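You operate a simulated robot arm through the tools that you are given. There is no shell and no other tool. Be economical: measure what you need, move in short steps, check, and stop when the job is done.

The job below is to be done with a simulated robot arm. You get a single attempt, and the scene is never put back.

TASK
Move the red pot to its saucer, mop up the spill, wipe off the mud stain, put the cloth back.
Fine: pot before spill; use the green cloth.

It is judged by the outcome, as a careful person would: the job done as asked, and still so three seconds after it is handed in. It fails if anything else is knocked over, pushed out of place, dropped, spilled or broken. Flat cloth is picked up by pressing the open fingertips on it (5 to 10 N) and closing them slowly along it; thin cloth reads only 2 to 8 mm in the jaws.

THE ROBOT
A 6-joint arm with a two-finger parallel gripper, fixed in place. Base frame: the origin is at the foot of the arm, x ahead of it, y to its left, z up; the work surface is at about z = 0.46. Readings come in m, degrees, newtons and seconds.
With the tool pointing down near the work surface it reaches from about 0.1 to 0.58 m from the base axis. Its first joint turns from -66.0 to 66.0 degrees. Payload 2.9 kg.
The tool frame sits at the grasp point between the pads (the TCP): z along the fingers, y along the line on which they close. The tips reach 0.03 m beyond it. The gripper opens to 0.11 m. The fingers are 0.02 m wide and 0.01 m thick; the gripper's body (0.048 by 0.112 m) begins 0.055 m behind the TCP.
Orientation is that of the tool frame in the base frame, as a unit quaternion [x, y, z, w]. With the fingers straight down and closing along the base's y, the tool's x points along the base's -x, its y along +y and its z along -z.

THE INTERFACE
- The arm moves only by the tool step_arm. Its argument "plan" is a list of rows, each an object (a shift or turn left out is 0, a gripper value left out holds the last) with "offset": the shift along the base's x, y, z in units of 30 mm (1.0 is 30 mm), a list of three; "dr": the turn, a rotation vector about the base's x, y, z in units of 4 degrees (1.0 is 4 degrees), a list of three; "hand": the opening, from 0 (shut) to 1 (fully open). In form: [{"offset": [tx, ty, tz], "dr": [rx, ry, rz], "hand": hand}, ...]. A call has 1 to 20 rows; each row shifts and turns the commanded pose from where the row before left it. A call with a number of a shift or a turn outside -1 to 1 is refused whole. A row lasts 0.2 s, in which the tool goes at most 0.05 m and 8.6 degrees; a call with a longer step from one row to the next is refused whole, and so is a gripper value outside its range. Where a pose cannot be reached the arm comes as near as it can. A force on the tool above 90 N (or 10 N above the force at the start of the call, whichever is more), or a blocked arm, ends the call early, and 0.2 s more pass. Each finger travels about 0.108 m/s and halts on what it meets, pressing with about 22 N; the grip force reading is that of the motor and also rises with nothing between the fingers. The clock runs only during rows and for 0.2 s after the last one: add rows that do not move to give the fingers time. The reply holds the time, the measured pose of the TCP, the force on the tool along the base axes, the opening and the grip force, in the units named above and with some noise.
- Cameras (640 x 400 px; columns grow to the right, rows downward): "scene" is fixed at [0.0733, 0.4465, 1.3656]; the picture's right is [-0.83, -0.56, 0.00], its down [-0.45, 0.67, -0.58] and it looks along [0.33, -0.48, -0.81] (base axes); focal length 329 px, centre (320, 200). "wrist" rides on the gripper at [0.072, 0.017, -0.103] in the tool frame; the picture's right is [-0.23, 0.97, 0.00], its down [-0.76, -0.18, -0.62] and it looks along [-0.61, -0.14, 0.78] (tool axes); focal length 222 px, centre (320, 200). There is no depth. A picture from a camera that has moved, and an enlarged one, comes with that camera's place and axes in the base frame and with its lens. The place of the scene camera against the robot may be out by one fixed shift of up to 0.025 m in any direction.
- capture(camera): a new picture of that camera. The clock stands still meanwhile.
- enlarge(camera, box): a new picture of the part [left, top, right, bottom] of that camera's present view, enlarged. The clock stands still meanwhile.
- job_done(): hands the job in; it is judged then, once.

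Work in short steps. Places have to be worked out from the pictures, the camera data and where the tool is seen: move nearer, look again, correct. Check each grasp and each placing, and mend what went wrong. You have 120 turns and 84 pictures in all, those below and enlarged ones among them. Open the gripper and draw the arm clear of the work before you hand the job in, unless the task says otherwise; then end with one line.

The tools are called after "Request:" as a command line: name --argument value ..., lists and objects as JSON in quotes. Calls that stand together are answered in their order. step_arm: Moves the arm, as the interface text tells. Its arguments: {"type":"object","properties":{"plan":{"type":"array"}},"required":["plan"]} The other tools are called the same way: capture (camera) takes a picture; enlarge (camera, box) takes an enlarged picture of a part of a camera's view; job_done () hands the job in.

At the start:

```text
time_s: 0.0
tcp_pos: [0.492, 0.1645, 0.8074]
tcp_rot: [0.0, 1.0, 0.0, -0.001]
contact_force: [0.1, 0.8, -0.7]
opening: 0.1096
grip_force: 0.0
```

scene: 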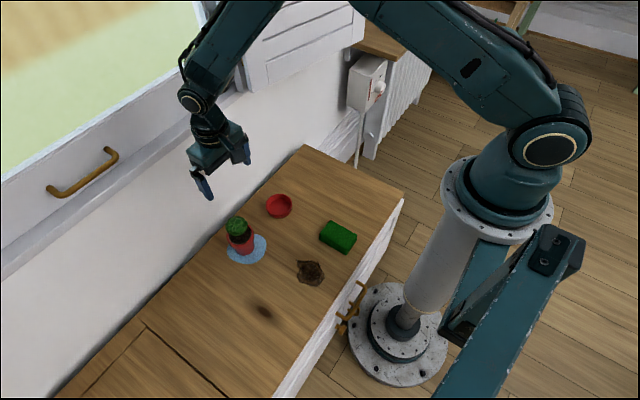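
wrist: 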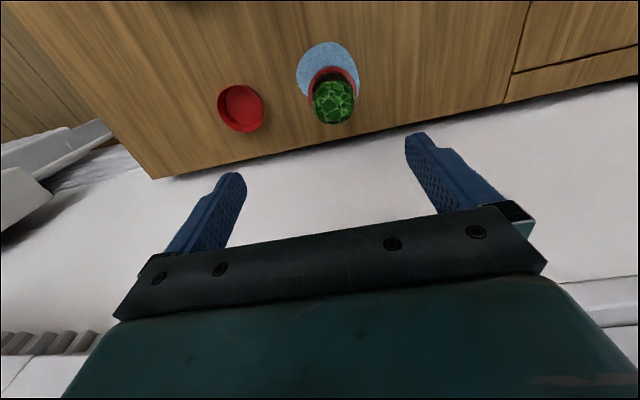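

The pictures show the red pot standing in or beside a blue puddle, an empty saucer, a green block or folded cloth, a crumpled brown thing and a dark stain. I'll enlarge the work area to identify each.

Request:
enlarge --camera "scene" --box '[200, 170, 380, 340]'

Request:
enlarge --camera "wrist" --box '[200, 20, 400, 145]'

```text
2.35 times, centred on (290, 255) of scene
camera zoom: at [0.0733, 0.4465, 1.3656], right [-0.83, -0.56, 0.0], down [-0.45, 0.67, -0.58], along [0.33, -0.48, -0.81], focal length 775 px, centre (391, 71)
```

zoom: 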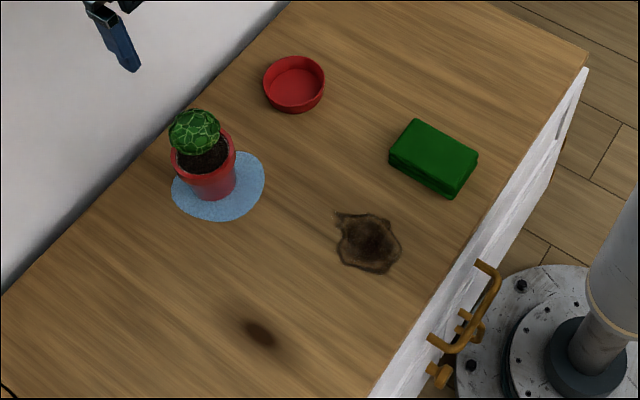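

```text
3.20 times, centred on (300, 82) of wrist
camera zoom: at [0.4192, 0.1816, 0.9102], right [0.23, 0.97, 0.0], down [0.76, -0.18, 0.62], along [0.61, -0.14, -0.78], focal length 711 px, centre (384, 576)
```

zoom: 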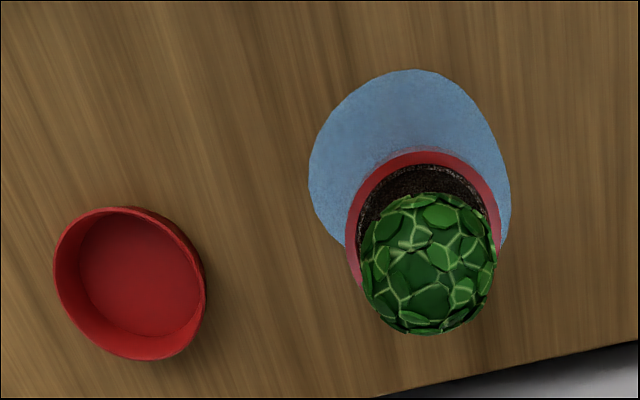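

The mud stain is the brown blotch near (0.32, 0.14), and the dark spot further along is only a wood knot. The cloth is a folded green pad near (0.30, 0.01), the pot is near (0.51, 0.19) and the saucer near (0.51, 0.01). I'll back off and lower for a better wrist view of the pot and saucer.

Request:
step_arm --plan '[{"offset": [-0.9, -0.4, -0.8], "hand": 1}, {"offset": [-0.9, -0.4, -0.8]}, {"offset": [-0.9, -0.4, -0.8]}, {"offset": [-0.9, -0.4, -0.8]}, {"offset": [0, 0, 0]}, {"offset": [0, 0, 0]}]'

Request:
capture --camera "wrist"

Request:
capture --camera "scene"

```text
time_s: 1.4
tcp_pos: [0.3844, 0.1164, 0.7124]
tcp_rot: [0.0, 1.0, 0.0, 0.0]
contact_force: [0.1, -0.6, 0.3]
opening: 0.1099
grip_force: 0.1
```

```text
79 pictures are left
camera wrist: at [0.3114, 0.1334, 0.8141], right [0.23, 0.97, 0.0], down [0.76, -0.18, 0.62], along [0.61, -0.14, -0.78], focal length 222 px, centre (320, 200)
```

wrist: 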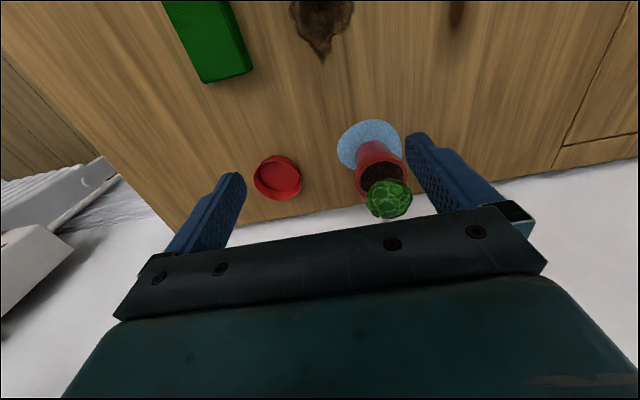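

```text
78 pictures are left
```

scene: 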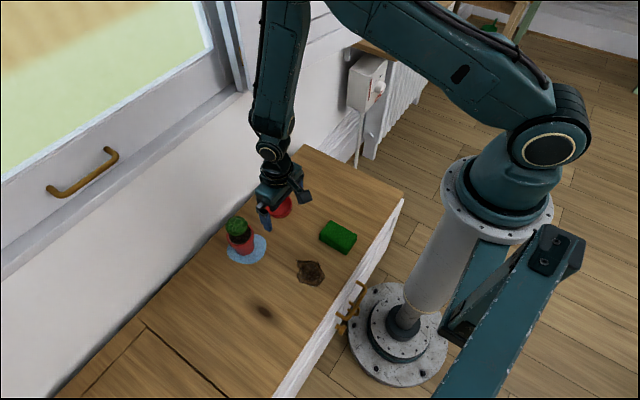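

The pot and saucer are well framed now, so I'll enlarge them for measuring.

Request:
enlarge --camera "wrist" --box '[240, 105, 420, 230]'

Request:
enlarge --camera "wrist" --box '[150, 0, 380, 140]'

```text
3.20 times, centred on (330, 168) of wrist
camera zoom: at [0.3114, 0.1334, 0.8141], right [0.23, 0.97, 0.0], down [0.76, -0.18, 0.62], along [0.61, -0.14, -0.78], focal length 711 px, centre (288, 304)
```

zoom: 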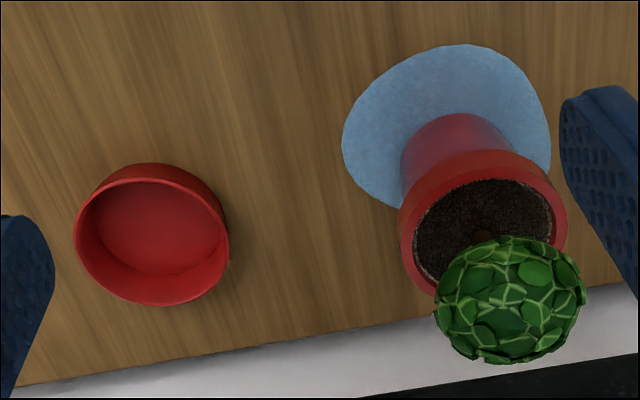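

```text
2.78 times, centred on (265, 70) of wrist
camera zoom: at [0.3114, 0.1334, 0.8141], right [0.23, 0.97, 0.0], down [0.76, -0.18, 0.62], along [0.61, -0.14, -0.78], focal length 618 px, centre (473, 562)
```

zoom: 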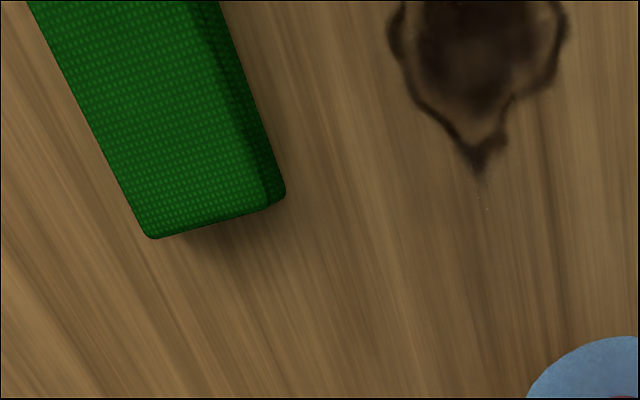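

Triangulating the two wrist views puts the pot rim at about (0.504, 0.181, 0.539), the cactus top at about z 0.615 and the saucer at about (0.509, 0.012). The cactus is too tall for a straight-down grip, so I'll tilt the tool about 56° to come in from the front under it.

Request:
step_arm --plan '[{"offset": [0, 0.15, 0], "dr": [0, -1, 0]}, {"offset": [0, 0.15, 0], "dr": [0, -1, 0]}, {"offset": [0, 0.15, 0], "dr": [0, -1, 0]}, {"offset": [0, 0.15, 0], "dr": [0, -1, 0]}, {"offset": [0, 0.15, 0], "dr": [0, -1, 0]}, {"offset": [0, 0.15, 0], "dr": [0, -1, 0]}, {"offset": [0, 0.15, 0], "dr": [0, -1, 0]}, {"offset": [0, 0.15, 0], "dr": [0, -1, 0]}, {"offset": [0, 0.15, 0], "dr": [0, -1, 0]}, {"offset": [0, 0.15, 0], "dr": [0, -1, 0]}, {"offset": [0, 0.15, 0], "dr": [0, -1, 0]}, {"offset": [0, 0.15, 0], "dr": [0, -1, 0]}, {"offset": [0, 0.15, 0], "dr": [0, -1, 0]}, {"offset": [0, 0.2, 0], "dr": [0, -1, 0]}, {"offset": [0, 0, 0]}, {"offset": [0, 0, 0]}]'

Request:
capture --camera "scene"

Request:
capture --camera "wrist"

```text
time_s: 4.8
tcp_pos: [0.385, 0.1809, 0.7122]
tcp_rot: [-0.001, 0.883, 0.001, 0.47]
contact_force: [-0.8, -0.4, 0.0]
opening: 0.11
grip_force: 0.0
```

```text
75 pictures are left
```

scene: 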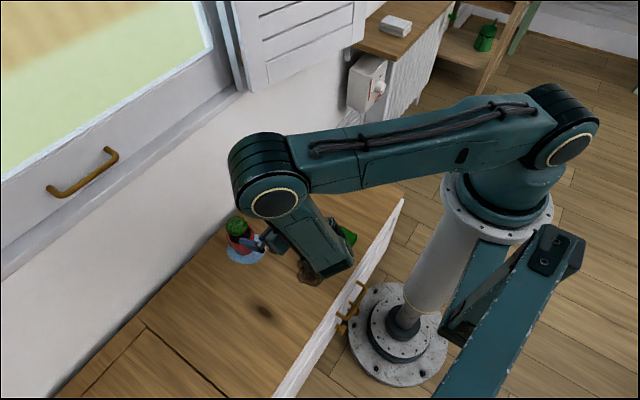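

```text
74 pictures are left
camera wrist: at [0.2576, 0.1976, 0.7083], right [0.13, 0.97, 0.19], down [-0.09, -0.18, 0.98], along [0.99, -0.14, 0.07], focal length 222 px, centre (320, 200)
```

wrist: 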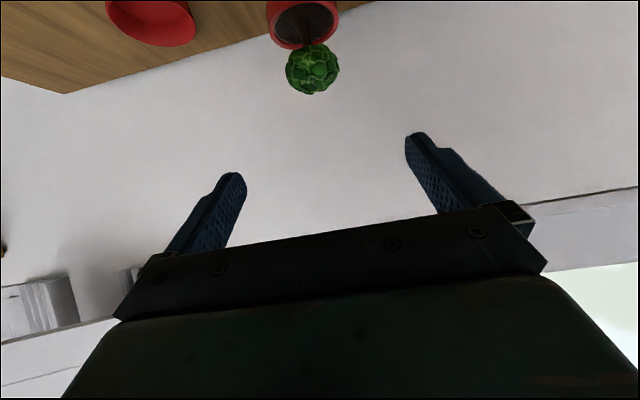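

The tilt was reached, with the wrist folded back but clear of everything. I'll lower in stages and back off slightly in x.

Request:
step_arm --plan '[{"offset": [-0.3, 0, -0.6]}, {"offset": [-0.1, 0, -0.7]}, {"offset": [0, 0, -0.7]}, {"offset": [0, 0, -0.7]}, {"offset": [0, 0, -0.7]}, {"offset": [0, 0, -0.6]}, {"offset": [0, 0, 0]}, {"offset": [0, 0, 0]}]'

Request:
capture --camera "scene"

Request:
capture --camera "wrist"

```text
time_s: 6.6
tcp_pos: [0.3729, 0.1812, 0.5902]
tcp_rot: [-0.001, 0.883, 0.0, 0.47]
contact_force: [-0.4, -0.4, -0.3]
opening: 0.11
grip_force: 0.0
```

```text
73 pictures are left
```

scene: 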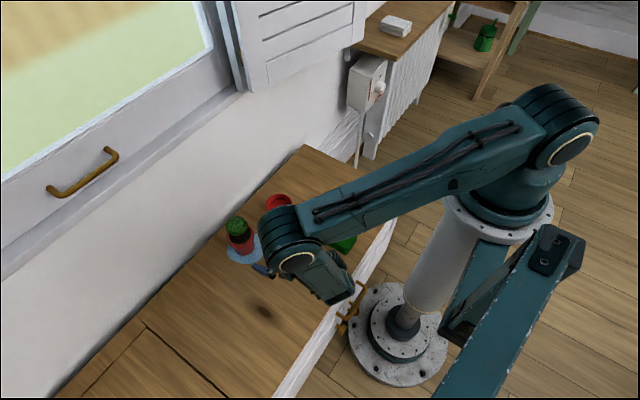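

```text
72 pictures are left
camera wrist: at [0.2456, 0.198, 0.5879], right [0.13, 0.97, 0.19], down [-0.09, -0.18, 0.98], along [0.99, -0.14, 0.07], focal length 222 px, centre (320, 200)
```

wrist: 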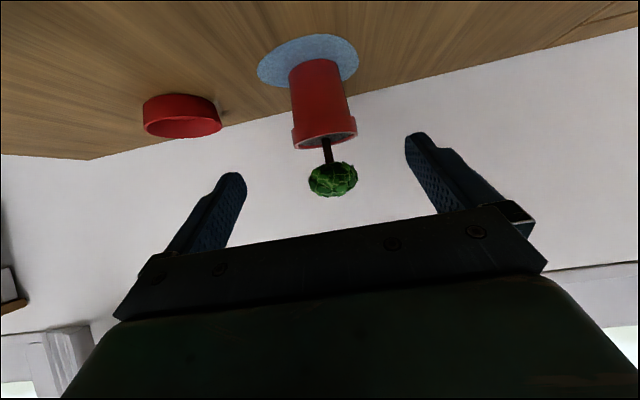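

This view confirms the pot axis at about (0.503, 0.181), a lip at z 0.515–0.54 and the cactus on a stem at z 0.586. I'll lower to z 0.533 and move partway forward.

Request:
step_arm --plan '[{"offset": [0, 0, -0.7]}, {"offset": [0, 0, -0.7]}, {"offset": [0, 0, -0.5]}, {"offset": [0.7, 0, 0]}, {"offset": [0.7, 0, 0]}, {"offset": [0, 0, 0]}, {"offset": [0, 0, 0]}]'

Request:
capture --camera "wrist"

Request:
capture --camera "scene"

```text
time_s: 8.2
tcp_pos: [0.4149, 0.1813, 0.5352]
tcp_rot: [0.0, 0.883, 0.0, 0.47]
contact_force: [1.4, 0.1, -0.2]
opening: 0.11
grip_force: 0.1
```

```text
71 pictures are left
camera wrist: at [0.2874, 0.1981, 0.5314], right [0.13, 0.97, 0.19], down [-0.09, -0.18, 0.98], along [0.99, -0.14, 0.07], focal length 222 px, centre (320, 200)
```

wrist: 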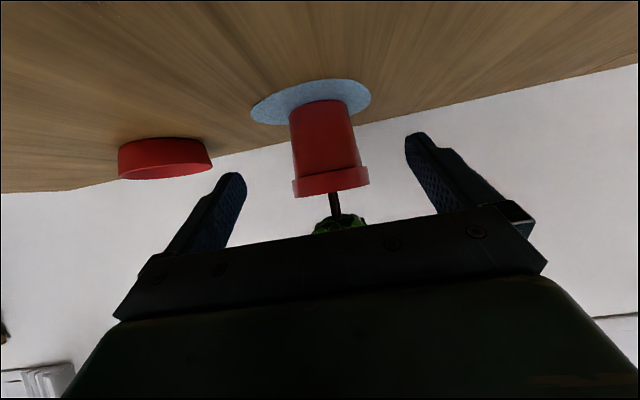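

```text
70 pictures are left
```

scene: 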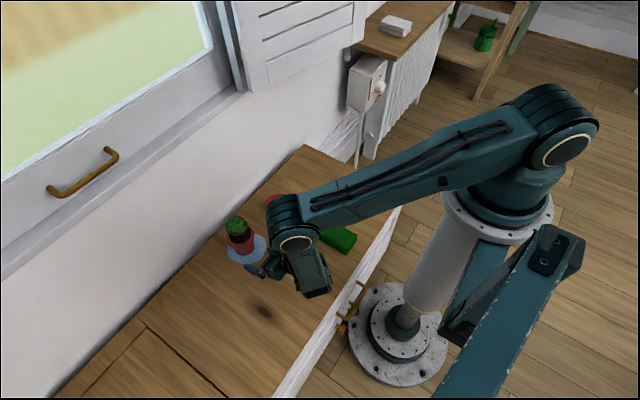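

The lip spans about z 0.522–0.538 and lies between the fingers. I'll move forward so that it sits in the pads.

Request:
step_arm --plan '[{"offset": [0.5, 0, 0]}, {"offset": [0.5, 0, 0]}, {"offset": [0.5, 0, 0]}, {"offset": [0.5, 0, 0]}, {"offset": [0.5, 0, 0]}, {"offset": [0.15, 0, -0.1]}, {"offset": [0, 0, 0]}, {"offset": [0, 0, 0]}]'

Request:
capture --camera "wrist"

Request:
enlarge --camera "scene" --box '[200, 190, 340, 300]'

```text
time_s: 10.0
tcp_pos: [0.4946, 0.1828, 0.5315]
tcp_rot: [-0.001, 0.883, 0.0, 0.47]
contact_force: [0.1, -0.4, 0.2]
opening: 0.11
grip_force: 0.0
```

```text
69 pictures are left
camera wrist: at [0.3672, 0.198, 0.5286], right [0.13, 0.97, 0.19], down [-0.09, -0.18, 0.98], along [0.99, -0.14, 0.07], focal length 222 px, centre (320, 200)
```

wrist: 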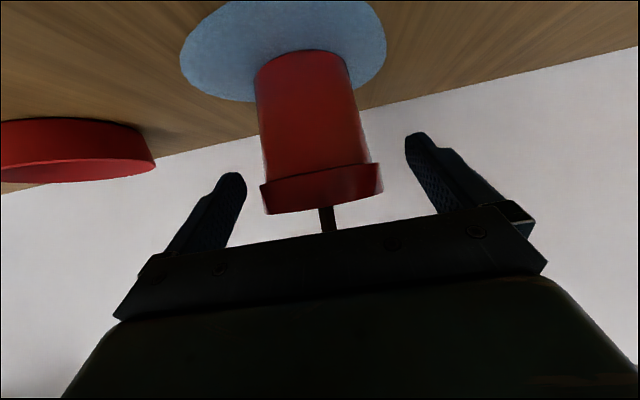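

```text
3.64 times, centred on (270, 245) of scene
camera zoom: at [0.0733, 0.4465, 1.3656], right [-0.83, -0.56, 0.0], down [-0.45, 0.67, -0.58], along [0.33, -0.48, -0.81], focal length 1197 px, centre (502, 36)
```

zoom: 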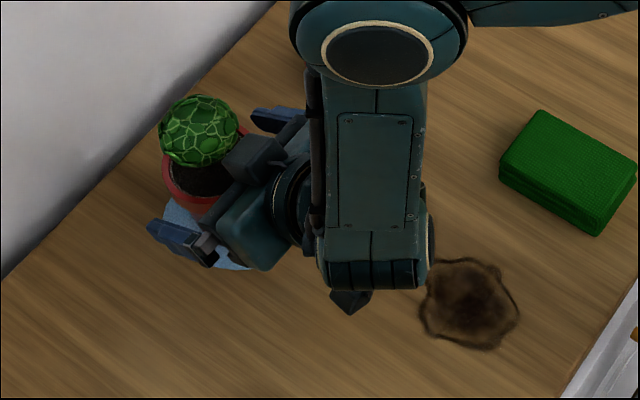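

The pot is centred between the fingers, so I'll close the gripper.

Request:
step_arm --plan '[{"offset": [0, -0.05, 0], "hand": 0.8}, {"hand": 0.7}, {"hand": 0.6}, {"hand": 0.5}, {"hand": 0.4}, {"hand": 0.4}, {"hand": 0.4}]'

Request:
capture --camera "wrist"

```text
time_s: 11.6
tcp_pos: [0.4945, 0.1796, 0.5324]
tcp_rot: [0.0, 0.883, 0.0, 0.47]
contact_force: [0.5, 2.2, 0.5]
opening: 0.0753
grip_force: 22.7
```

```text
67 pictures are left
camera wrist: at [0.3671, 0.1965, 0.5288], right [0.13, 0.97, 0.19], down [-0.09, -0.18, 0.98], along [0.99, -0.14, 0.07], focal length 222 px, centre (320, 200)
```

wrist: 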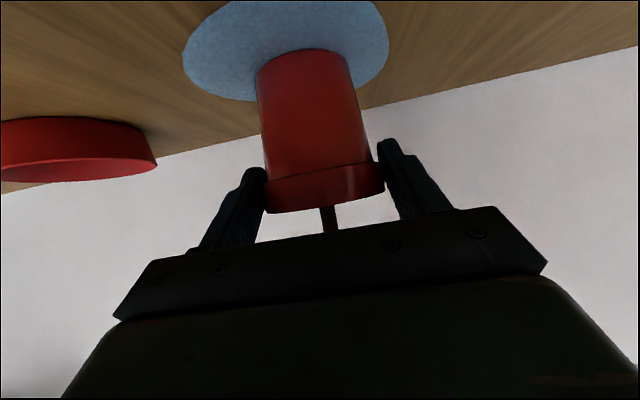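

The lip is gripped at 75 mm and 22 N. I'll lift it about 8 cm and check.

Request:
step_arm --plan '[{"offset": [0, 0, 0.3], "hand": 0.4}, {"offset": [0, 0, 0.5]}, {"offset": [0, 0, 0.5]}, {"offset": [0, 0, 0.5]}, {"offset": [0, 0, 0.5]}, {"offset": [0, 0, 0.3]}, {}, {}]'

Request:
capture --camera "wrist"

Request:
capture --camera "scene"

```text
time_s: 13.4
tcp_pos: [0.4937, 0.1796, 0.6096]
tcp_rot: [0.0, 0.883, -0.001, 0.47]
contact_force: [0.0, -0.9, -4.2]
opening: 0.0754
grip_force: 21.8
```

```text
66 pictures are left
camera wrist: at [0.3667, 0.1967, 0.6069], right [0.13, 0.97, 0.19], down [-0.09, -0.18, 0.98], along [0.99, -0.14, 0.07], focal length 222 px, centre (320, 200)
```

wrist: 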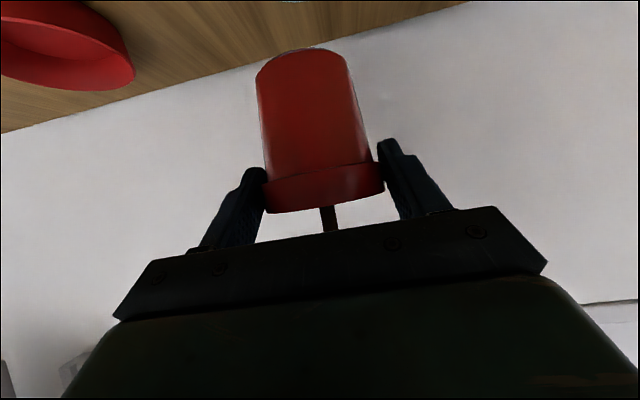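

```text
65 pictures are left
```

scene: 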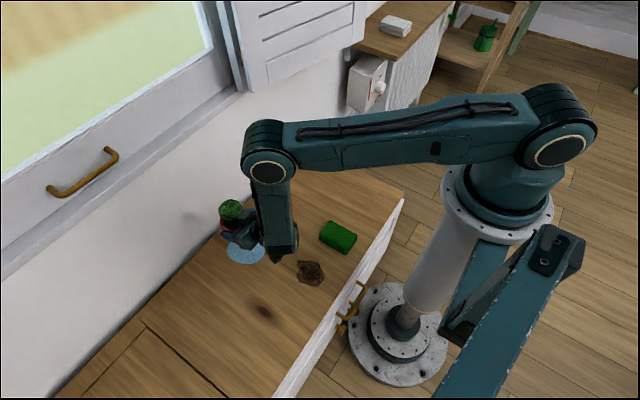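

The pot is held upright and clear, weighing about 4 N. I'll carry it in −y to above the saucer and check the alignment there.

Request:
step_arm --plan '[{"offset": [0.05, -0.4, 0]}, {"offset": [0.05, -0.6, 0]}, {"offset": [0.06, -0.6, 0]}, {"offset": [0, -0.6, 0]}, {"offset": [0, -0.6, 0]}, {"offset": [0, -0.6, 0]}, {"offset": [0, -0.6, 0]}, {"offset": [0, -0.6, 0]}, {"offset": [0, -0.6, 0]}, {"offset": [0, -0.4, 0]}, {}, {}]'

Request:
capture --camera "wrist"

Request:
enlarge --camera "scene" --box '[210, 150, 350, 260]'

```text
time_s: 16.0
tcp_pos: [0.4995, 0.0109, 0.6087]
tcp_rot: [0.0, 0.883, 0.0, 0.47]
contact_force: [-0.6, 0.6, -5.3]
opening: 0.0753
grip_force: 22.4
```

```text
64 pictures are left
camera wrist: at [0.3719, 0.0281, 0.6067], right [0.13, 0.97, 0.19], down [-0.09, -0.18, 0.98], along [0.99, -0.14, 0.07], focal length 222 px, centre (320, 200)
```

wrist: 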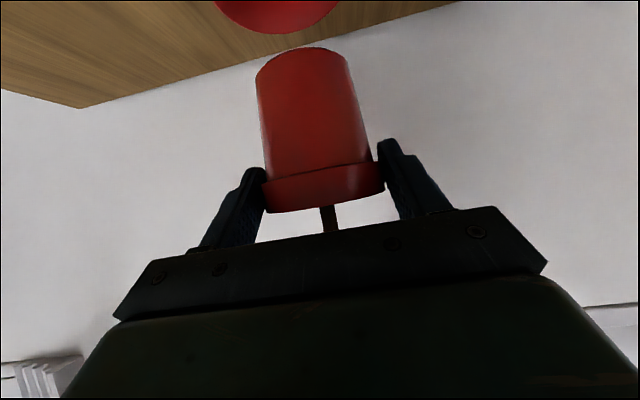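

```text
3.64 times, centred on (280, 205) of scene
camera zoom: at [0.0734, 0.4465, 1.3656], right [-0.83, -0.56, 0.0], down [-0.45, 0.67, -0.58], along [0.33, -0.48, -0.81], focal length 1197 px, centre (466, 182)
```

zoom: 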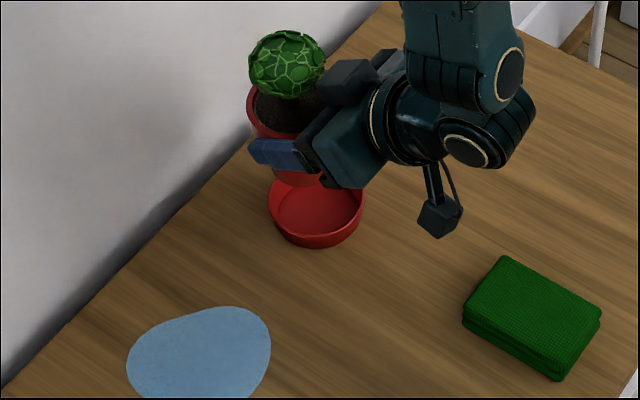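

The alignment looks plausible. I'll lower by 3 cm and check again.

Request:
step_arm --plan '[{"offset": [0, 0, -0.4]}, {"offset": [0, 0, -0.4]}, {"offset": [0, 0, -0.25]}, {}, {}]'

Request:
enlarge --camera "wrist" --box '[180, 0, 440, 162]'

Request:
enlarge --camera "scene" --box '[240, 150, 340, 220]'

```text
time_s: 17.2
tcp_pos: [0.4987, 0.0111, 0.5785]
tcp_rot: [-0.001, 0.883, 0.001, 0.469]
contact_force: [0.4, -0.5, -4.6]
opening: 0.0753
grip_force: 22.0
```

```text
2.46 times, centred on (310, 81) of wrist
camera zoom: at [0.3717, 0.0284, 0.5749], right [0.13, 0.97, 0.19], down [-0.09, -0.18, 0.98], along [0.99, -0.14, 0.07], focal length 547 px, centre (345, 493)
```

zoom: 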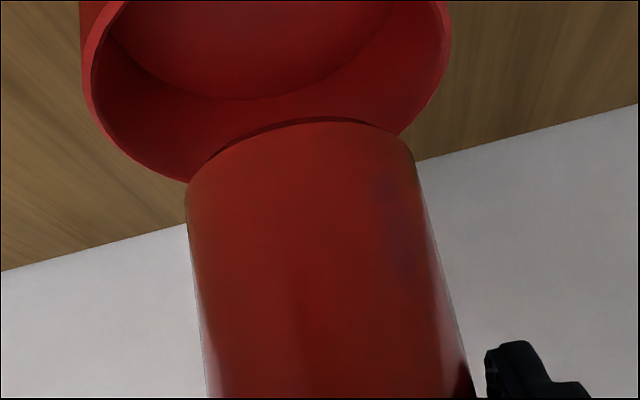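

```text
5.71 times, centred on (290, 185) of scene
camera zoom: at [0.0733, 0.4465, 1.3656], right [-0.83, -0.56, 0.0], down [-0.45, 0.67, -0.58], along [0.33, -0.48, -0.81], focal length 1882 px, centre (491, 286)
```

zoom: 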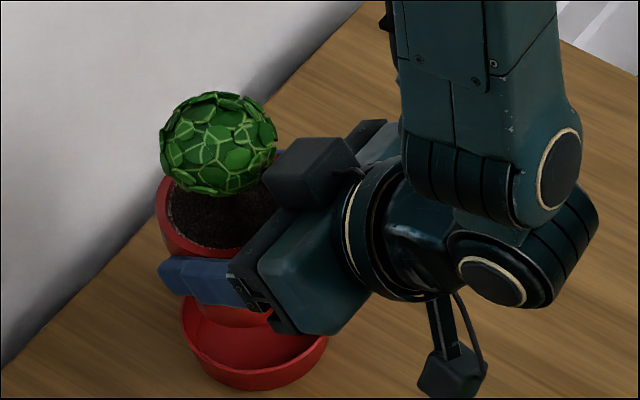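

The pot is within about 2 mm of the saucer centre, against slack of about 9 mm. I'll lower it into the saucer slowly, watching the force.

Request:
step_arm --plan '[{"offset": [0.03, -0.04, -0.3]}, {"offset": [0, 0, -0.3]}, {"offset": [0, 0, -0.3]}, {"offset": [0, 0, -0.15]}, {}, {}]'

Request:
capture --camera "wrist"

```text
time_s: 18.6
tcp_pos: [0.5004, 0.0109, 0.5466]
tcp_rot: [0.0, 0.883, 0.0, 0.469]
contact_force: [0.2, 0.0, -4.9]
opening: 0.0753
grip_force: 21.6
```

```text
60 pictures are left
camera wrist: at [0.3729, 0.0272, 0.5438], right [0.13, 0.97, 0.19], down [-0.09, -0.18, 0.98], along [0.99, -0.14, 0.07], focal length 222 px, centre (320, 200)
```

wrist: 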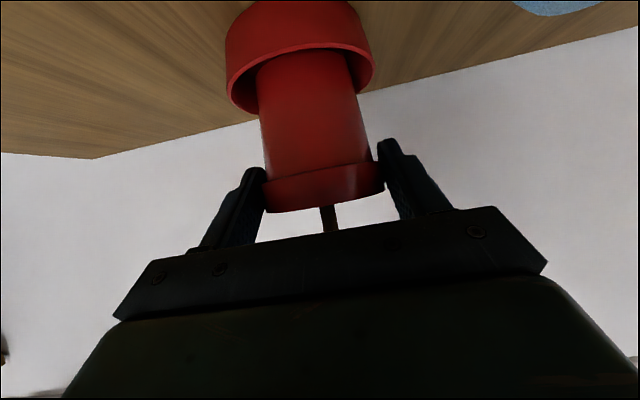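

The pot is inside the saucer rim and centred. I'll ease down in 2 mm steps until it touches.

Request:
step_arm --plan '[{"offset": [0, 0, -0.08]}, {"offset": [0, 0, -0.08]}, {}, {}]'

Request:
step_arm --plan '[{"offset": [0, 0, -0.06]}, {}, {}]'

```text
time_s: 19.6
tcp_pos: [0.499, 0.0101, 0.5416]
tcp_rot: [0.0, 0.883, -0.001, 0.47]
contact_force: [-1.0, 0.8, -5.3]
opening: 0.0753
grip_force: 22.0
```

```text
time_s: 20.4
tcp_pos: [0.5001, 0.0096, 0.5399]
tcp_rot: [0.0, 0.883, -0.001, 0.47]
contact_force: [-1.1, -0.6, -4.5]
opening: 0.0756
grip_force: 22.0
```

Still carrying the full weight, so I'll go on down a little.

Request:
step_arm --plan '[{"offset": [0, 0, -0.07]}, {}, {}]'

Request:
step_arm --plan '[{"offset": [0, 0, -0.06]}, {}, {}]'

```text
time_s: 21.2
tcp_pos: [0.4992, 0.0089, 0.5383]
tcp_rot: [0.0, 0.883, -0.001, 0.47]
contact_force: [0.0, 0.7, -4.0]
opening: 0.0756
grip_force: 22.0
```

```text
time_s: 22.0
tcp_pos: [0.4982, 0.0113, 0.5368]
tcp_rot: [0.0, 0.883, -0.001, 0.47]
contact_force: [0.1, -1.2, -5.1]
opening: 0.0752
grip_force: 21.9
```

Request:
step_arm --plan '[{"offset": [0, 0, -0.06]}, {}, {}]'

Request:
enlarge --camera "wrist" --box '[200, 0, 440, 150]'

```text
time_s: 22.8
tcp_pos: [0.501, 0.0105, 0.536]
tcp_rot: [-0.001, 0.882, 0.0, 0.472]
contact_force: [-4.8, -2.5, 15.0]
opening: 0.0753
grip_force: 22.0
```

```text
2.67 times, centred on (320, 75) of wrist
camera zoom: at [0.374, 0.0274, 0.5321], right [0.13, 0.97, 0.19], down [-0.09, -0.18, 0.98], along [0.99, -0.14, 0.07], focal length 592 px, centre (320, 533)
```

zoom: 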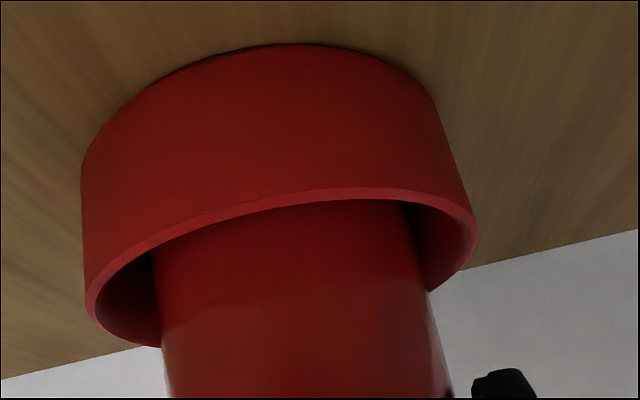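

It touched at z 0.536, matching the saucer floor about 4 mm up. I'll relieve the press slightly and open the fingers gently.

Request:
step_arm --plan '[{"offset": [0, 0, 0.04]}, {"hand": 0.7}, {"hand": 0.75}, {"hand": 0.8}, {"hand": 0.9}, {"hand": 1.0}, {"hand": 1.0}]'

Request:
capture --camera "wrist"

```text
time_s: 24.4
tcp_pos: [0.5, 0.0108, 0.5363]
tcp_rot: [0.001, 0.883, -0.001, 0.469]
contact_force: [-0.1, 0.0, 0.1]
opening: 0.11
grip_force: 0.0
```

```text
58 pictures are left
camera wrist: at [0.3728, 0.0274, 0.5327], right [0.13, 0.97, 0.19], down [-0.09, -0.18, 0.98], along [0.99, -0.14, 0.07], focal length 222 px, centre (320, 200)
```

wrist: 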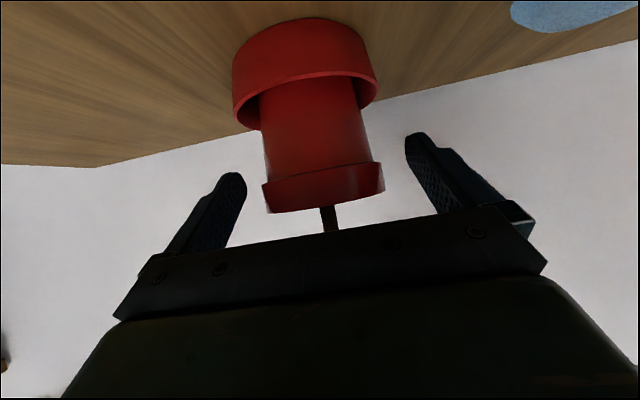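

The pot stands freely in the saucer. I'll retreat back along −x and then rise.

Request:
step_arm --plan '[{"offset": [-0.5, 0, 0]}, {"offset": [-0.7, 0, 0.05]}, {"offset": [-0.8, 0, 0.2]}, {"offset": [-0.8, 0, 0.4]}, {"offset": [-0.6, 0, 0.8]}, {"offset": [0, 0, 1]}, {"offset": [0, 0, 1]}, {"offset": [0, 0, 1]}, {"offset": [0, 0, 1]}, {}, {}]'

Request:
enlarge --camera "scene" --box '[190, 150, 390, 300]'

```text
time_s: 26.8
tcp_pos: [0.4208, 0.0135, 0.6952]
tcp_rot: [-0.001, 0.884, 0.0, 0.468]
contact_force: [-0.4, 0.1, 0.5]
opening: 0.1101
grip_force: 0.0
out of reach, approached as far as the arm can: row 6, 7, 8
```

```text
2.67 times, centred on (290, 225) of scene
camera zoom: at [0.0733, 0.4465, 1.3656], right [-0.83, -0.56, 0.0], down [-0.45, 0.67, -0.58], along [0.33, -0.48, -0.81], focal length 878 px, centre (400, 133)
```

zoom: 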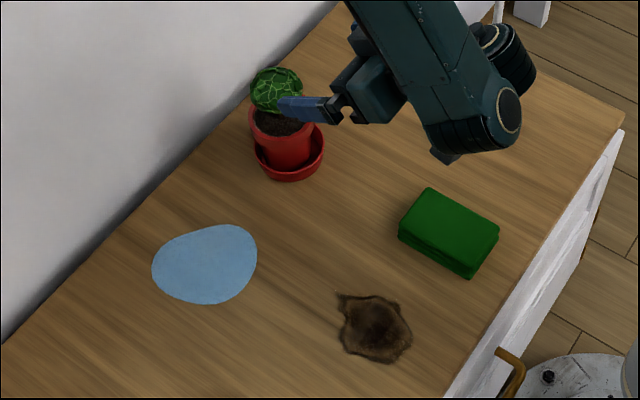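

The pot stands upright in its saucer. I'll turn the tool back to vertical and move back to view the cloth.

Request:
step_arm --plan '[{"offset": [-0.2, 0, 0], "dr": [0, 1, 0]}, {"offset": [-0.2, 0, 0], "dr": [0, 1, 0]}, {"offset": [-0.3, 0, 0], "dr": [0, 1, 0]}, {"offset": [-0.4, 0, 0], "dr": [0, 1, 0]}, {"offset": [-0.4, 0, 0], "dr": [0, 1, 0]}, {"offset": [-0.4, 0, 0], "dr": [0, 1, 0]}, {"offset": [-0.4, 0, 0], "dr": [0, 1, 0]}, {"offset": [-0.4, 0, 0], "dr": [0, 1, 0]}, {"offset": [-0.4, 0, 0], "dr": [0, 1, 0]}, {"offset": [-0.4, 0, 0], "dr": [0, 1, 0]}, {"offset": [-0.4, 0, 0], "dr": [0, 1, 0]}, {"offset": [-0.4, 0, 0], "dr": [0, 1, 0]}, {"offset": [-0.4, 0, 0], "dr": [0, 1, 0]}, {"offset": [-0.4, 0, 0], "dr": [0, 1, 0]}, {}, {}]'

Request:
capture --camera "wrist"

```text
time_s: 30.2
tcp_pos: [0.2823, -0.0102, 0.6856]
tcp_rot: [0.004, 0.997, -0.03, 0.068]
contact_force: [0.5, 0.0, -0.5]
opening: 0.1101
grip_force: 0.0
out of reach, approached as far as the arm can: row 1, 2, 3, 4
```

```text
56 pictures are left
camera wrist: at [0.1954, 0.0136, 0.7758], right [0.24, 0.97, -0.03], down [0.67, -0.14, 0.73], along [0.71, -0.19, -0.68], focal length 222 px, centre (320, 200)
```

wrist: 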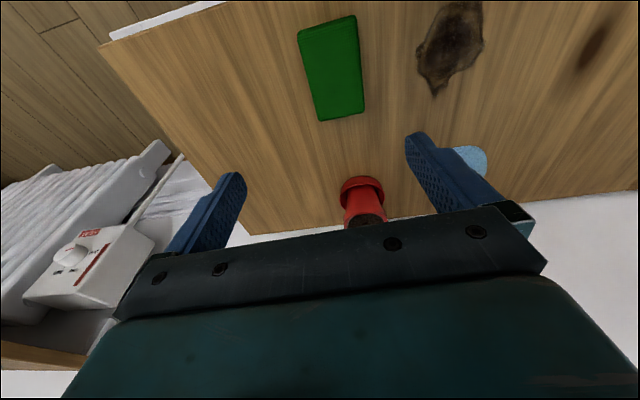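

The arm reads as not yet vertical, so I'll idle two rows to let it settle and read the pose again.

Request:
step_arm --plan '[{}, {}, {}]'

```text
time_s: 31.0
tcp_pos: [0.2824, -0.0098, 0.6846]
tcp_rot: [0.004, 0.997, -0.031, 0.068]
contact_force: [0.4, -0.4, -0.3]
opening: 0.1102
grip_force: 0.1
```

There is a residual tilt of about (3.4°, 7.8°, 0.5°). I'll correct it and shift back and down for a cloth view.

Request:
step_arm --plan '[{"offset": [-0.7, 0.15, -0.4], "dr": [0.43, 0.97, 0.06]}, {"offset": [-0.7, 0.15, -0.4], "dr": [0.43, 0.98, 0.06]}, {"offset": [-0.2, 0, -0.2]}, {}, {}]'

Request:
capture --camera "wrist"

```text
time_s: 32.2
tcp_pos: [0.2334, -0.0006, 0.6552]
tcp_rot: [-0.002, 1.0, -0.001, 0.0]
contact_force: [-0.5, -0.9, 0.1]
opening: 0.1098
grip_force: 0.1
```

```text
55 pictures are left
camera wrist: at [0.1607, 0.0156, 0.7575], right [0.23, 0.97, 0.0], down [0.76, -0.18, 0.62], along [0.61, -0.14, -0.78], focal length 222 px, centre (320, 200)
```

wrist: 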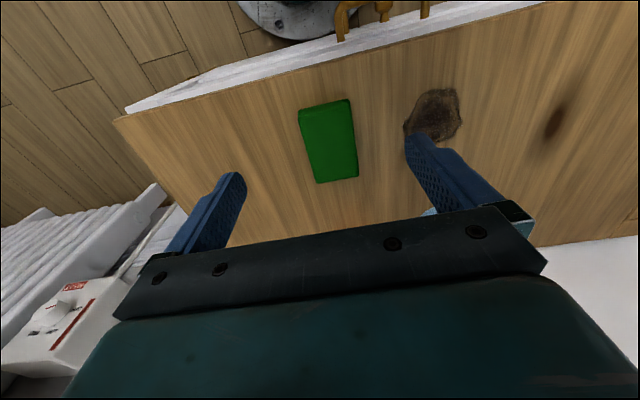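

Request:
enlarge --camera "wrist" --box '[270, 80, 430, 190]'

```text
3.64 times, centred on (350, 135) of wrist
camera zoom: at [0.1607, 0.0156, 0.7575], right [0.23, 0.97, 0.0], down [0.76, -0.18, 0.62], along [0.61, -0.14, -0.78], focal length 808 px, centre (211, 436)
```

zoom: 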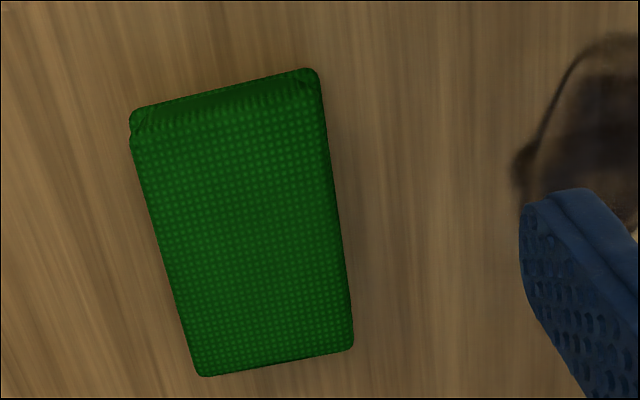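

The cloth spans x 0.243–0.341 and y −0.029–0.032, about 27 mm thick and aligned with the axes, centred at (0.292, 0.002). I'll go above it and descend with the fingers straddling its narrow width.

Request:
step_arm --plan '[{"offset": [0.65, 0.02, 0]}, {"offset": [0.65, 0.03, -0.4]}, {"offset": [0.65, 0.02, -0.8]}, {"offset": [0, 0, -0.8]}, {"offset": [0, 0, -0.8]}, {"offset": [0, 0, -0.8]}, {}, {}]'

Request:
capture --camera "wrist"

Request:
enlarge --camera "scene" --box '[260, 170, 400, 280]'

```text
time_s: 34.0
tcp_pos: [0.2941, 0.0017, 0.5459]
tcp_rot: [0.0, 1.0, 0.0, 0.0]
contact_force: [-0.8, 0.3, -0.4]
opening: 0.1097
grip_force: 0.0
```

```text
53 pictures are left
camera wrist: at [0.2194, 0.0184, 0.649], right [0.23, 0.97, 0.0], down [0.76, -0.18, 0.62], along [0.61, -0.14, -0.78], focal length 222 px, centre (320, 200)
```

wrist: 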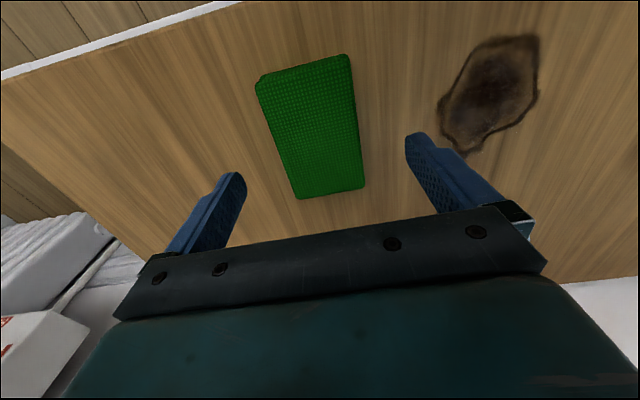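

```text
3.64 times, centred on (330, 225) of scene
camera zoom: at [0.0733, 0.4465, 1.3656], right [-0.83, -0.56, 0.0], down [-0.45, 0.67, -0.58], along [0.33, -0.48, -0.81], focal length 1197 px, centre (284, 109)
```

zoom: 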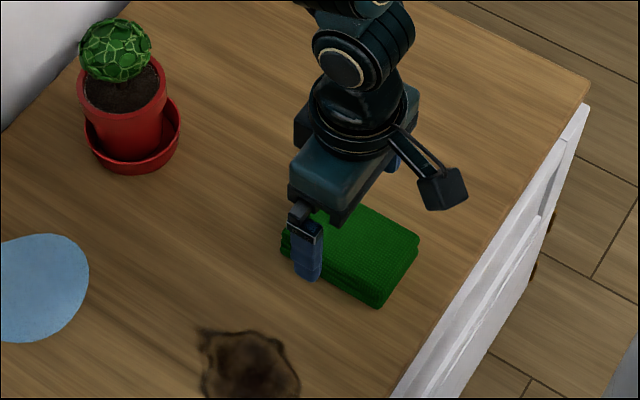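

The cloth centre is confirmed at (0.292, 0.001). I'll descend to put the tips about 7 mm above the table.

Request:
step_arm --plan '[{"offset": [-0.05, -0.02, -0.6]}, {"offset": [0, 0, -0.6]}, {"offset": [0, 0, -0.4]}, {}, {}]'

Request:
enlarge --camera "scene" --box '[260, 170, 400, 280]'

```text
time_s: 35.2
tcp_pos: [0.2923, -0.0008, 0.4982]
tcp_rot: [-0.001, 1.0, 0.0, 0.0]
contact_force: [-0.3, -1.4, -1.6]
opening: 0.11
grip_force: 0.0
```

```text
3.64 times, centred on (330, 225) of scene
camera zoom: at [0.0733, 0.4465, 1.3656], right [-0.83, -0.56, 0.0], down [-0.45, 0.67, -0.58], along [0.33, -0.48, -0.81], focal length 1197 px, centre (284, 109)
```

zoom: 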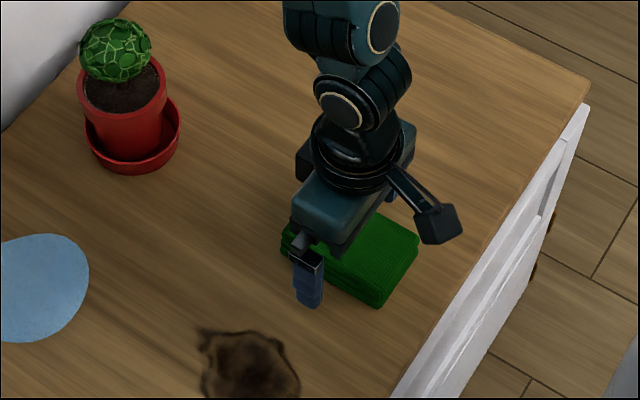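

I'll go 3 mm lower and close slowly on the sides of the cloth.

Request:
step_arm --plan '[{"offset": [0, 0.04, -0.12]}, {"hand": 0.9}, {"hand": 0.8}, {"hand": 0.7}, {"hand": 0.6}, {"hand": 0.5}, {"hand": 0.45}, {"hand": 0.4}, {}, {}]'

Request:
capture --camera "wrist"

Request:
enlarge --camera "scene" --box '[260, 170, 400, 280]'

```text
time_s: 37.4
tcp_pos: [0.2907, 0.0001, 0.4971]
tcp_rot: [-0.001, 1.0, -0.001, 0.0]
contact_force: [0.6, 1.7, 1.2]
opening: 0.0676
grip_force: 21.8
```

```text
50 pictures are left
camera wrist: at [0.218, 0.0184, 0.5983], right [0.23, 0.97, 0.0], down [0.76, -0.18, 0.62], along [0.61, -0.14, -0.78], focal length 222 px, centre (320, 200)
```

wrist: 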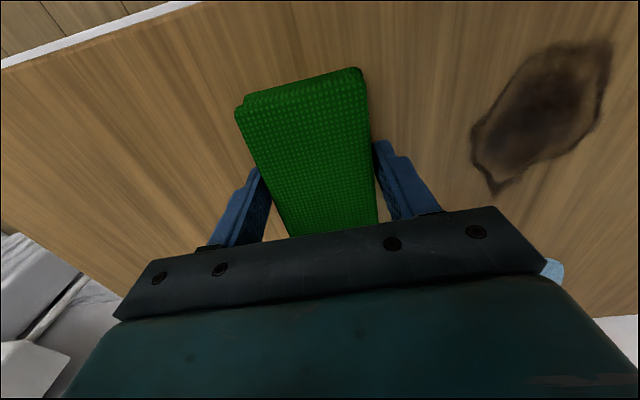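

```text
3.64 times, centred on (330, 225) of scene
camera zoom: at [0.0733, 0.4465, 1.3656], right [-0.83, -0.56, 0.0], down [-0.45, 0.67, -0.58], along [0.33, -0.48, -0.81], focal length 1197 px, centre (284, 109)
```

zoom: 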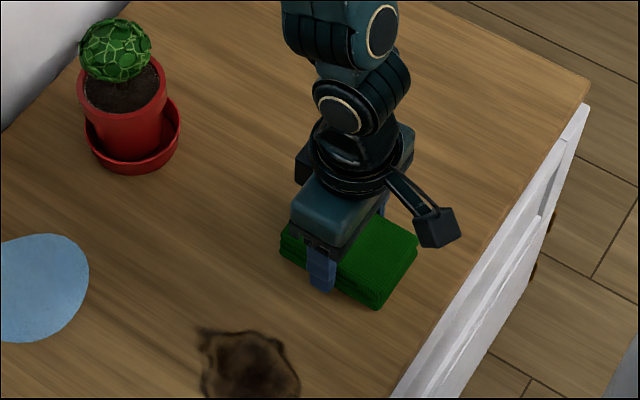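

The cloth is held at 67 mm and 22 N, which is its width. I'll lift 5 cm and check.

Request:
step_arm --plan '[{"offset": [0, 0, 0.3], "hand": 0.4}, {"offset": [0, 0, 0.4]}, {"offset": [0, 0, 0.5]}, {"offset": [0, 0, 0.5]}, {}, {}]'

Request:
capture --camera "wrist"

Request:
enlarge --camera "scene" --box '[200, 150, 400, 300]'

```text
time_s: 38.8
tcp_pos: [0.2918, 0.0003, 0.5474]
tcp_rot: [-0.001, 1.0, -0.002, 0.0]
contact_force: [-0.3, 0.7, -0.1]
opening: 0.0674
grip_force: 22.5
```

```text
48 pictures are left
camera wrist: at [0.2178, 0.0185, 0.6496], right [0.23, 0.97, 0.0], down [0.76, -0.18, 0.62], along [0.61, -0.14, -0.78], focal length 222 px, centre (320, 200)
```

wrist: 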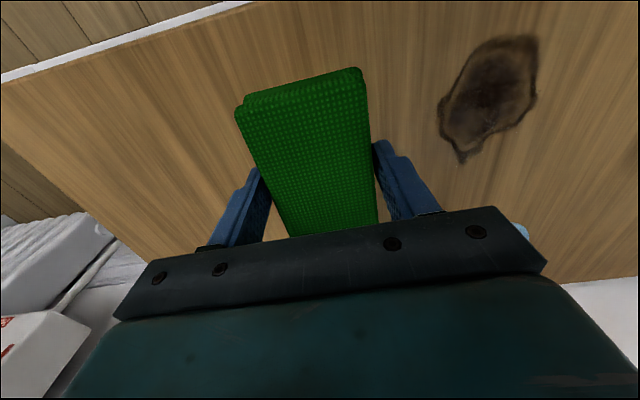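

```text
2.67 times, centred on (300, 225) of scene
camera zoom: at [0.0733, 0.4465, 1.3656], right [-0.83, -0.56, 0.0], down [-0.45, 0.67, -0.58], along [0.33, -0.48, -0.81], focal length 878 px, centre (373, 133)
```

zoom: 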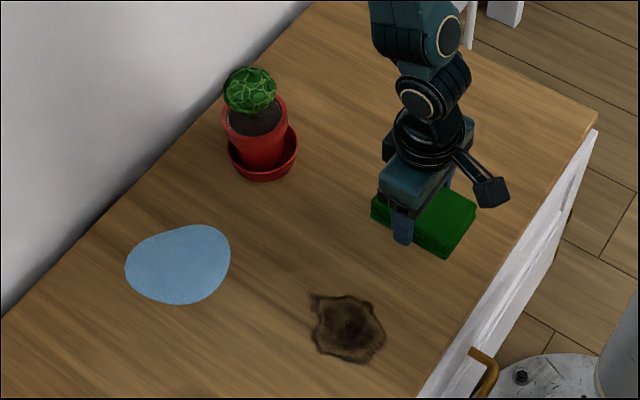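

The cloth is held firmly as one pad. I'll carry it to above the spill at about (0.495, 0.18), going around clear of the pot.

Request:
step_arm --plan '[{"offset": [0, 0.6, 0.2]}, {"offset": [0.2, 1, 0]}, {"offset": [0.4, 1, 0]}, {"offset": [0.6, 1, 0]}, {"offset": [0.8, 1, 0]}, {"offset": [0.9, 0.8, 0]}, {"offset": [0.9, 0.6, 0]}, {"offset": [0.9, 0, 0]}, {"offset": [0.9, 0, 0]}, {"offset": [0.9, 0, 0]}, {"offset": [0.3, 0, 0]}, {}, {}]'

Request:
capture --camera "scene"

Request:
capture --camera "wrist"

```text
time_s: 41.6
tcp_pos: [0.4945, 0.1821, 0.5526]
tcp_rot: [-0.001, 1.0, -0.001, 0.001]
contact_force: [0.5, -0.1, 0.0]
opening: 0.0674
grip_force: 22.3
```

```text
46 pictures are left
```

scene: 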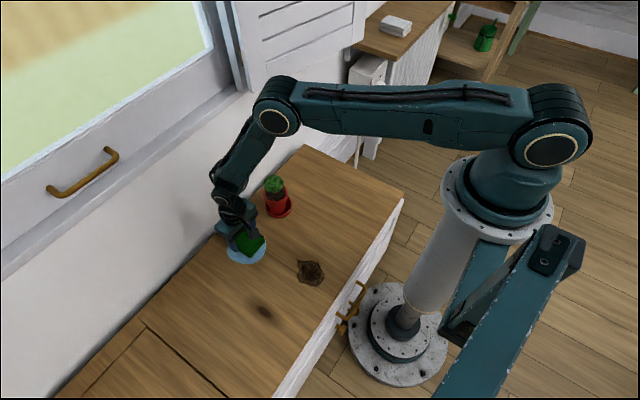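

```text
45 pictures are left
camera wrist: at [0.4215, 0.1987, 0.6551], right [0.23, 0.97, 0.0], down [0.76, -0.18, 0.62], along [0.61, -0.14, -0.78], focal length 222 px, centre (320, 200)
```

wrist: 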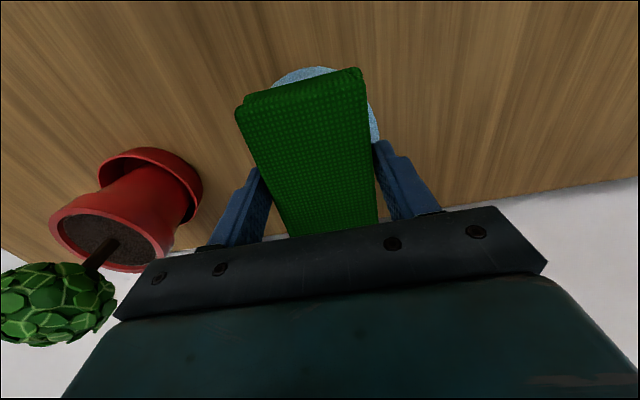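

The cloth is over the spill and well clear of the pot. I'll lower it until it presses lightly.

Request:
step_arm --plan '[{"offset": [0, 0, -0.5]}, {"offset": [0, 0, -0.5]}, {"offset": [0, 0, -0.5]}, {"offset": [0, 0, -0.3]}, {}, {}]'

```text
time_s: 43.0
tcp_pos: [0.4945, 0.1824, 0.4979]
tcp_rot: [0.0, 1.0, -0.001, -0.001]
contact_force: [0.0, -0.7, -0.2]
opening: 0.0673
grip_force: 21.9
```

Request:
step_arm --plan '[{"offset": [0, 0, -0.1]}, {}, {}]'

```text
time_s: 43.8
tcp_pos: [0.4939, 0.1815, 0.4962]
tcp_rot: [-0.001, 1.0, -0.001, -0.001]
contact_force: [-0.5, 0.1, -0.3]
opening: 0.0677
grip_force: 22.0
```

Request:
step_arm --plan '[{"offset": [0, 0, -0.1]}, {}, {}]'

```text
time_s: 44.6
tcp_pos: [0.4961, 0.182, 0.4938]
tcp_rot: [-0.001, 1.0, 0.0, 0.002]
contact_force: [-5.2, -1.8, 29.9]
opening: 0.0675
grip_force: 21.8
```

It is pressing at 30 N, more than needed. I'll ease up about 1 mm and sweep slowly in y across the spill.

Request:
step_arm --plan '[{"offset": [0, 0, -0.0]}, {"offset": [0, -0.2, 0.03]}, {"offset": [0, -0.4, 0]}, {"offset": [0, -0.5, 0]}, {"offset": [0, -0.3, 0]}, {}]'

```text
time_s: 46.0
tcp_pos: [0.4962, 0.1405, 0.494]
tcp_rot: [-0.001, 1.0, 0.0, 0.001]
contact_force: [0.7, 11.7, 21.0]
opening: 0.0674
grip_force: 22.2
```

It is wiping with about 21 N of press and normal drag. I'll sweep back in +y across the full width.

Request:
step_arm --plan '[{"offset": [0, 0.3, 0]}, {"offset": [0, 0.5, 0]}, {"offset": [0, 0.5, 0]}, {"offset": [0, 0.5, 0]}, {"offset": [0, 0.5, 0]}, {"offset": [0, 0.5, 0]}, {"offset": [0, 0.4, 0]}, {}]'

Request:
capture --camera "wrist"

Request:
enlarge --camera "scene" --box '[180, 150, 360, 290]'

```text
time_s: 47.8
tcp_pos: [0.4955, 0.2362, 0.4929]
tcp_rot: [-0.001, 1.0, -0.001, 0.0]
contact_force: [-0.9, -3.9, 12.3]
opening: 0.0679
grip_force: 21.9
```

```text
44 pictures are left
camera wrist: at [0.4213, 0.2526, 0.5961], right [0.23, 0.97, 0.0], down [0.76, -0.18, 0.62], along [0.61, -0.14, -0.78], focal length 222 px, centre (320, 200)
```

wrist: 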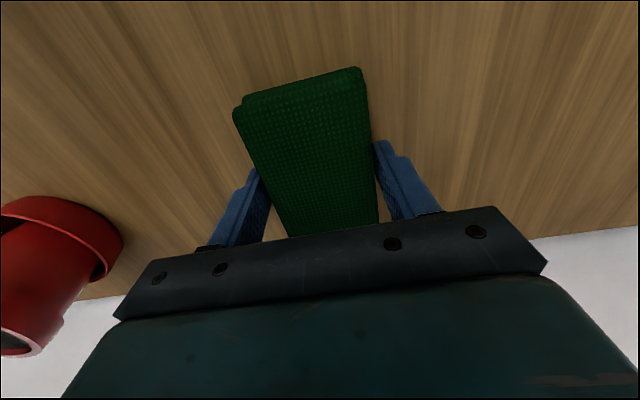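

```text
2.86 times, centred on (270, 220) of scene
camera zoom: at [0.0731, 0.4464, 1.3656], right [-0.83, -0.56, 0.0], down [-0.45, 0.67, -0.58], along [0.33, -0.48, -0.81], focal length 941 px, centre (463, 143)
```

zoom: 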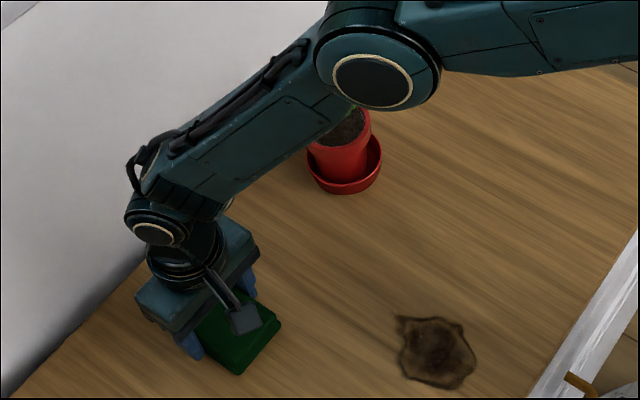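

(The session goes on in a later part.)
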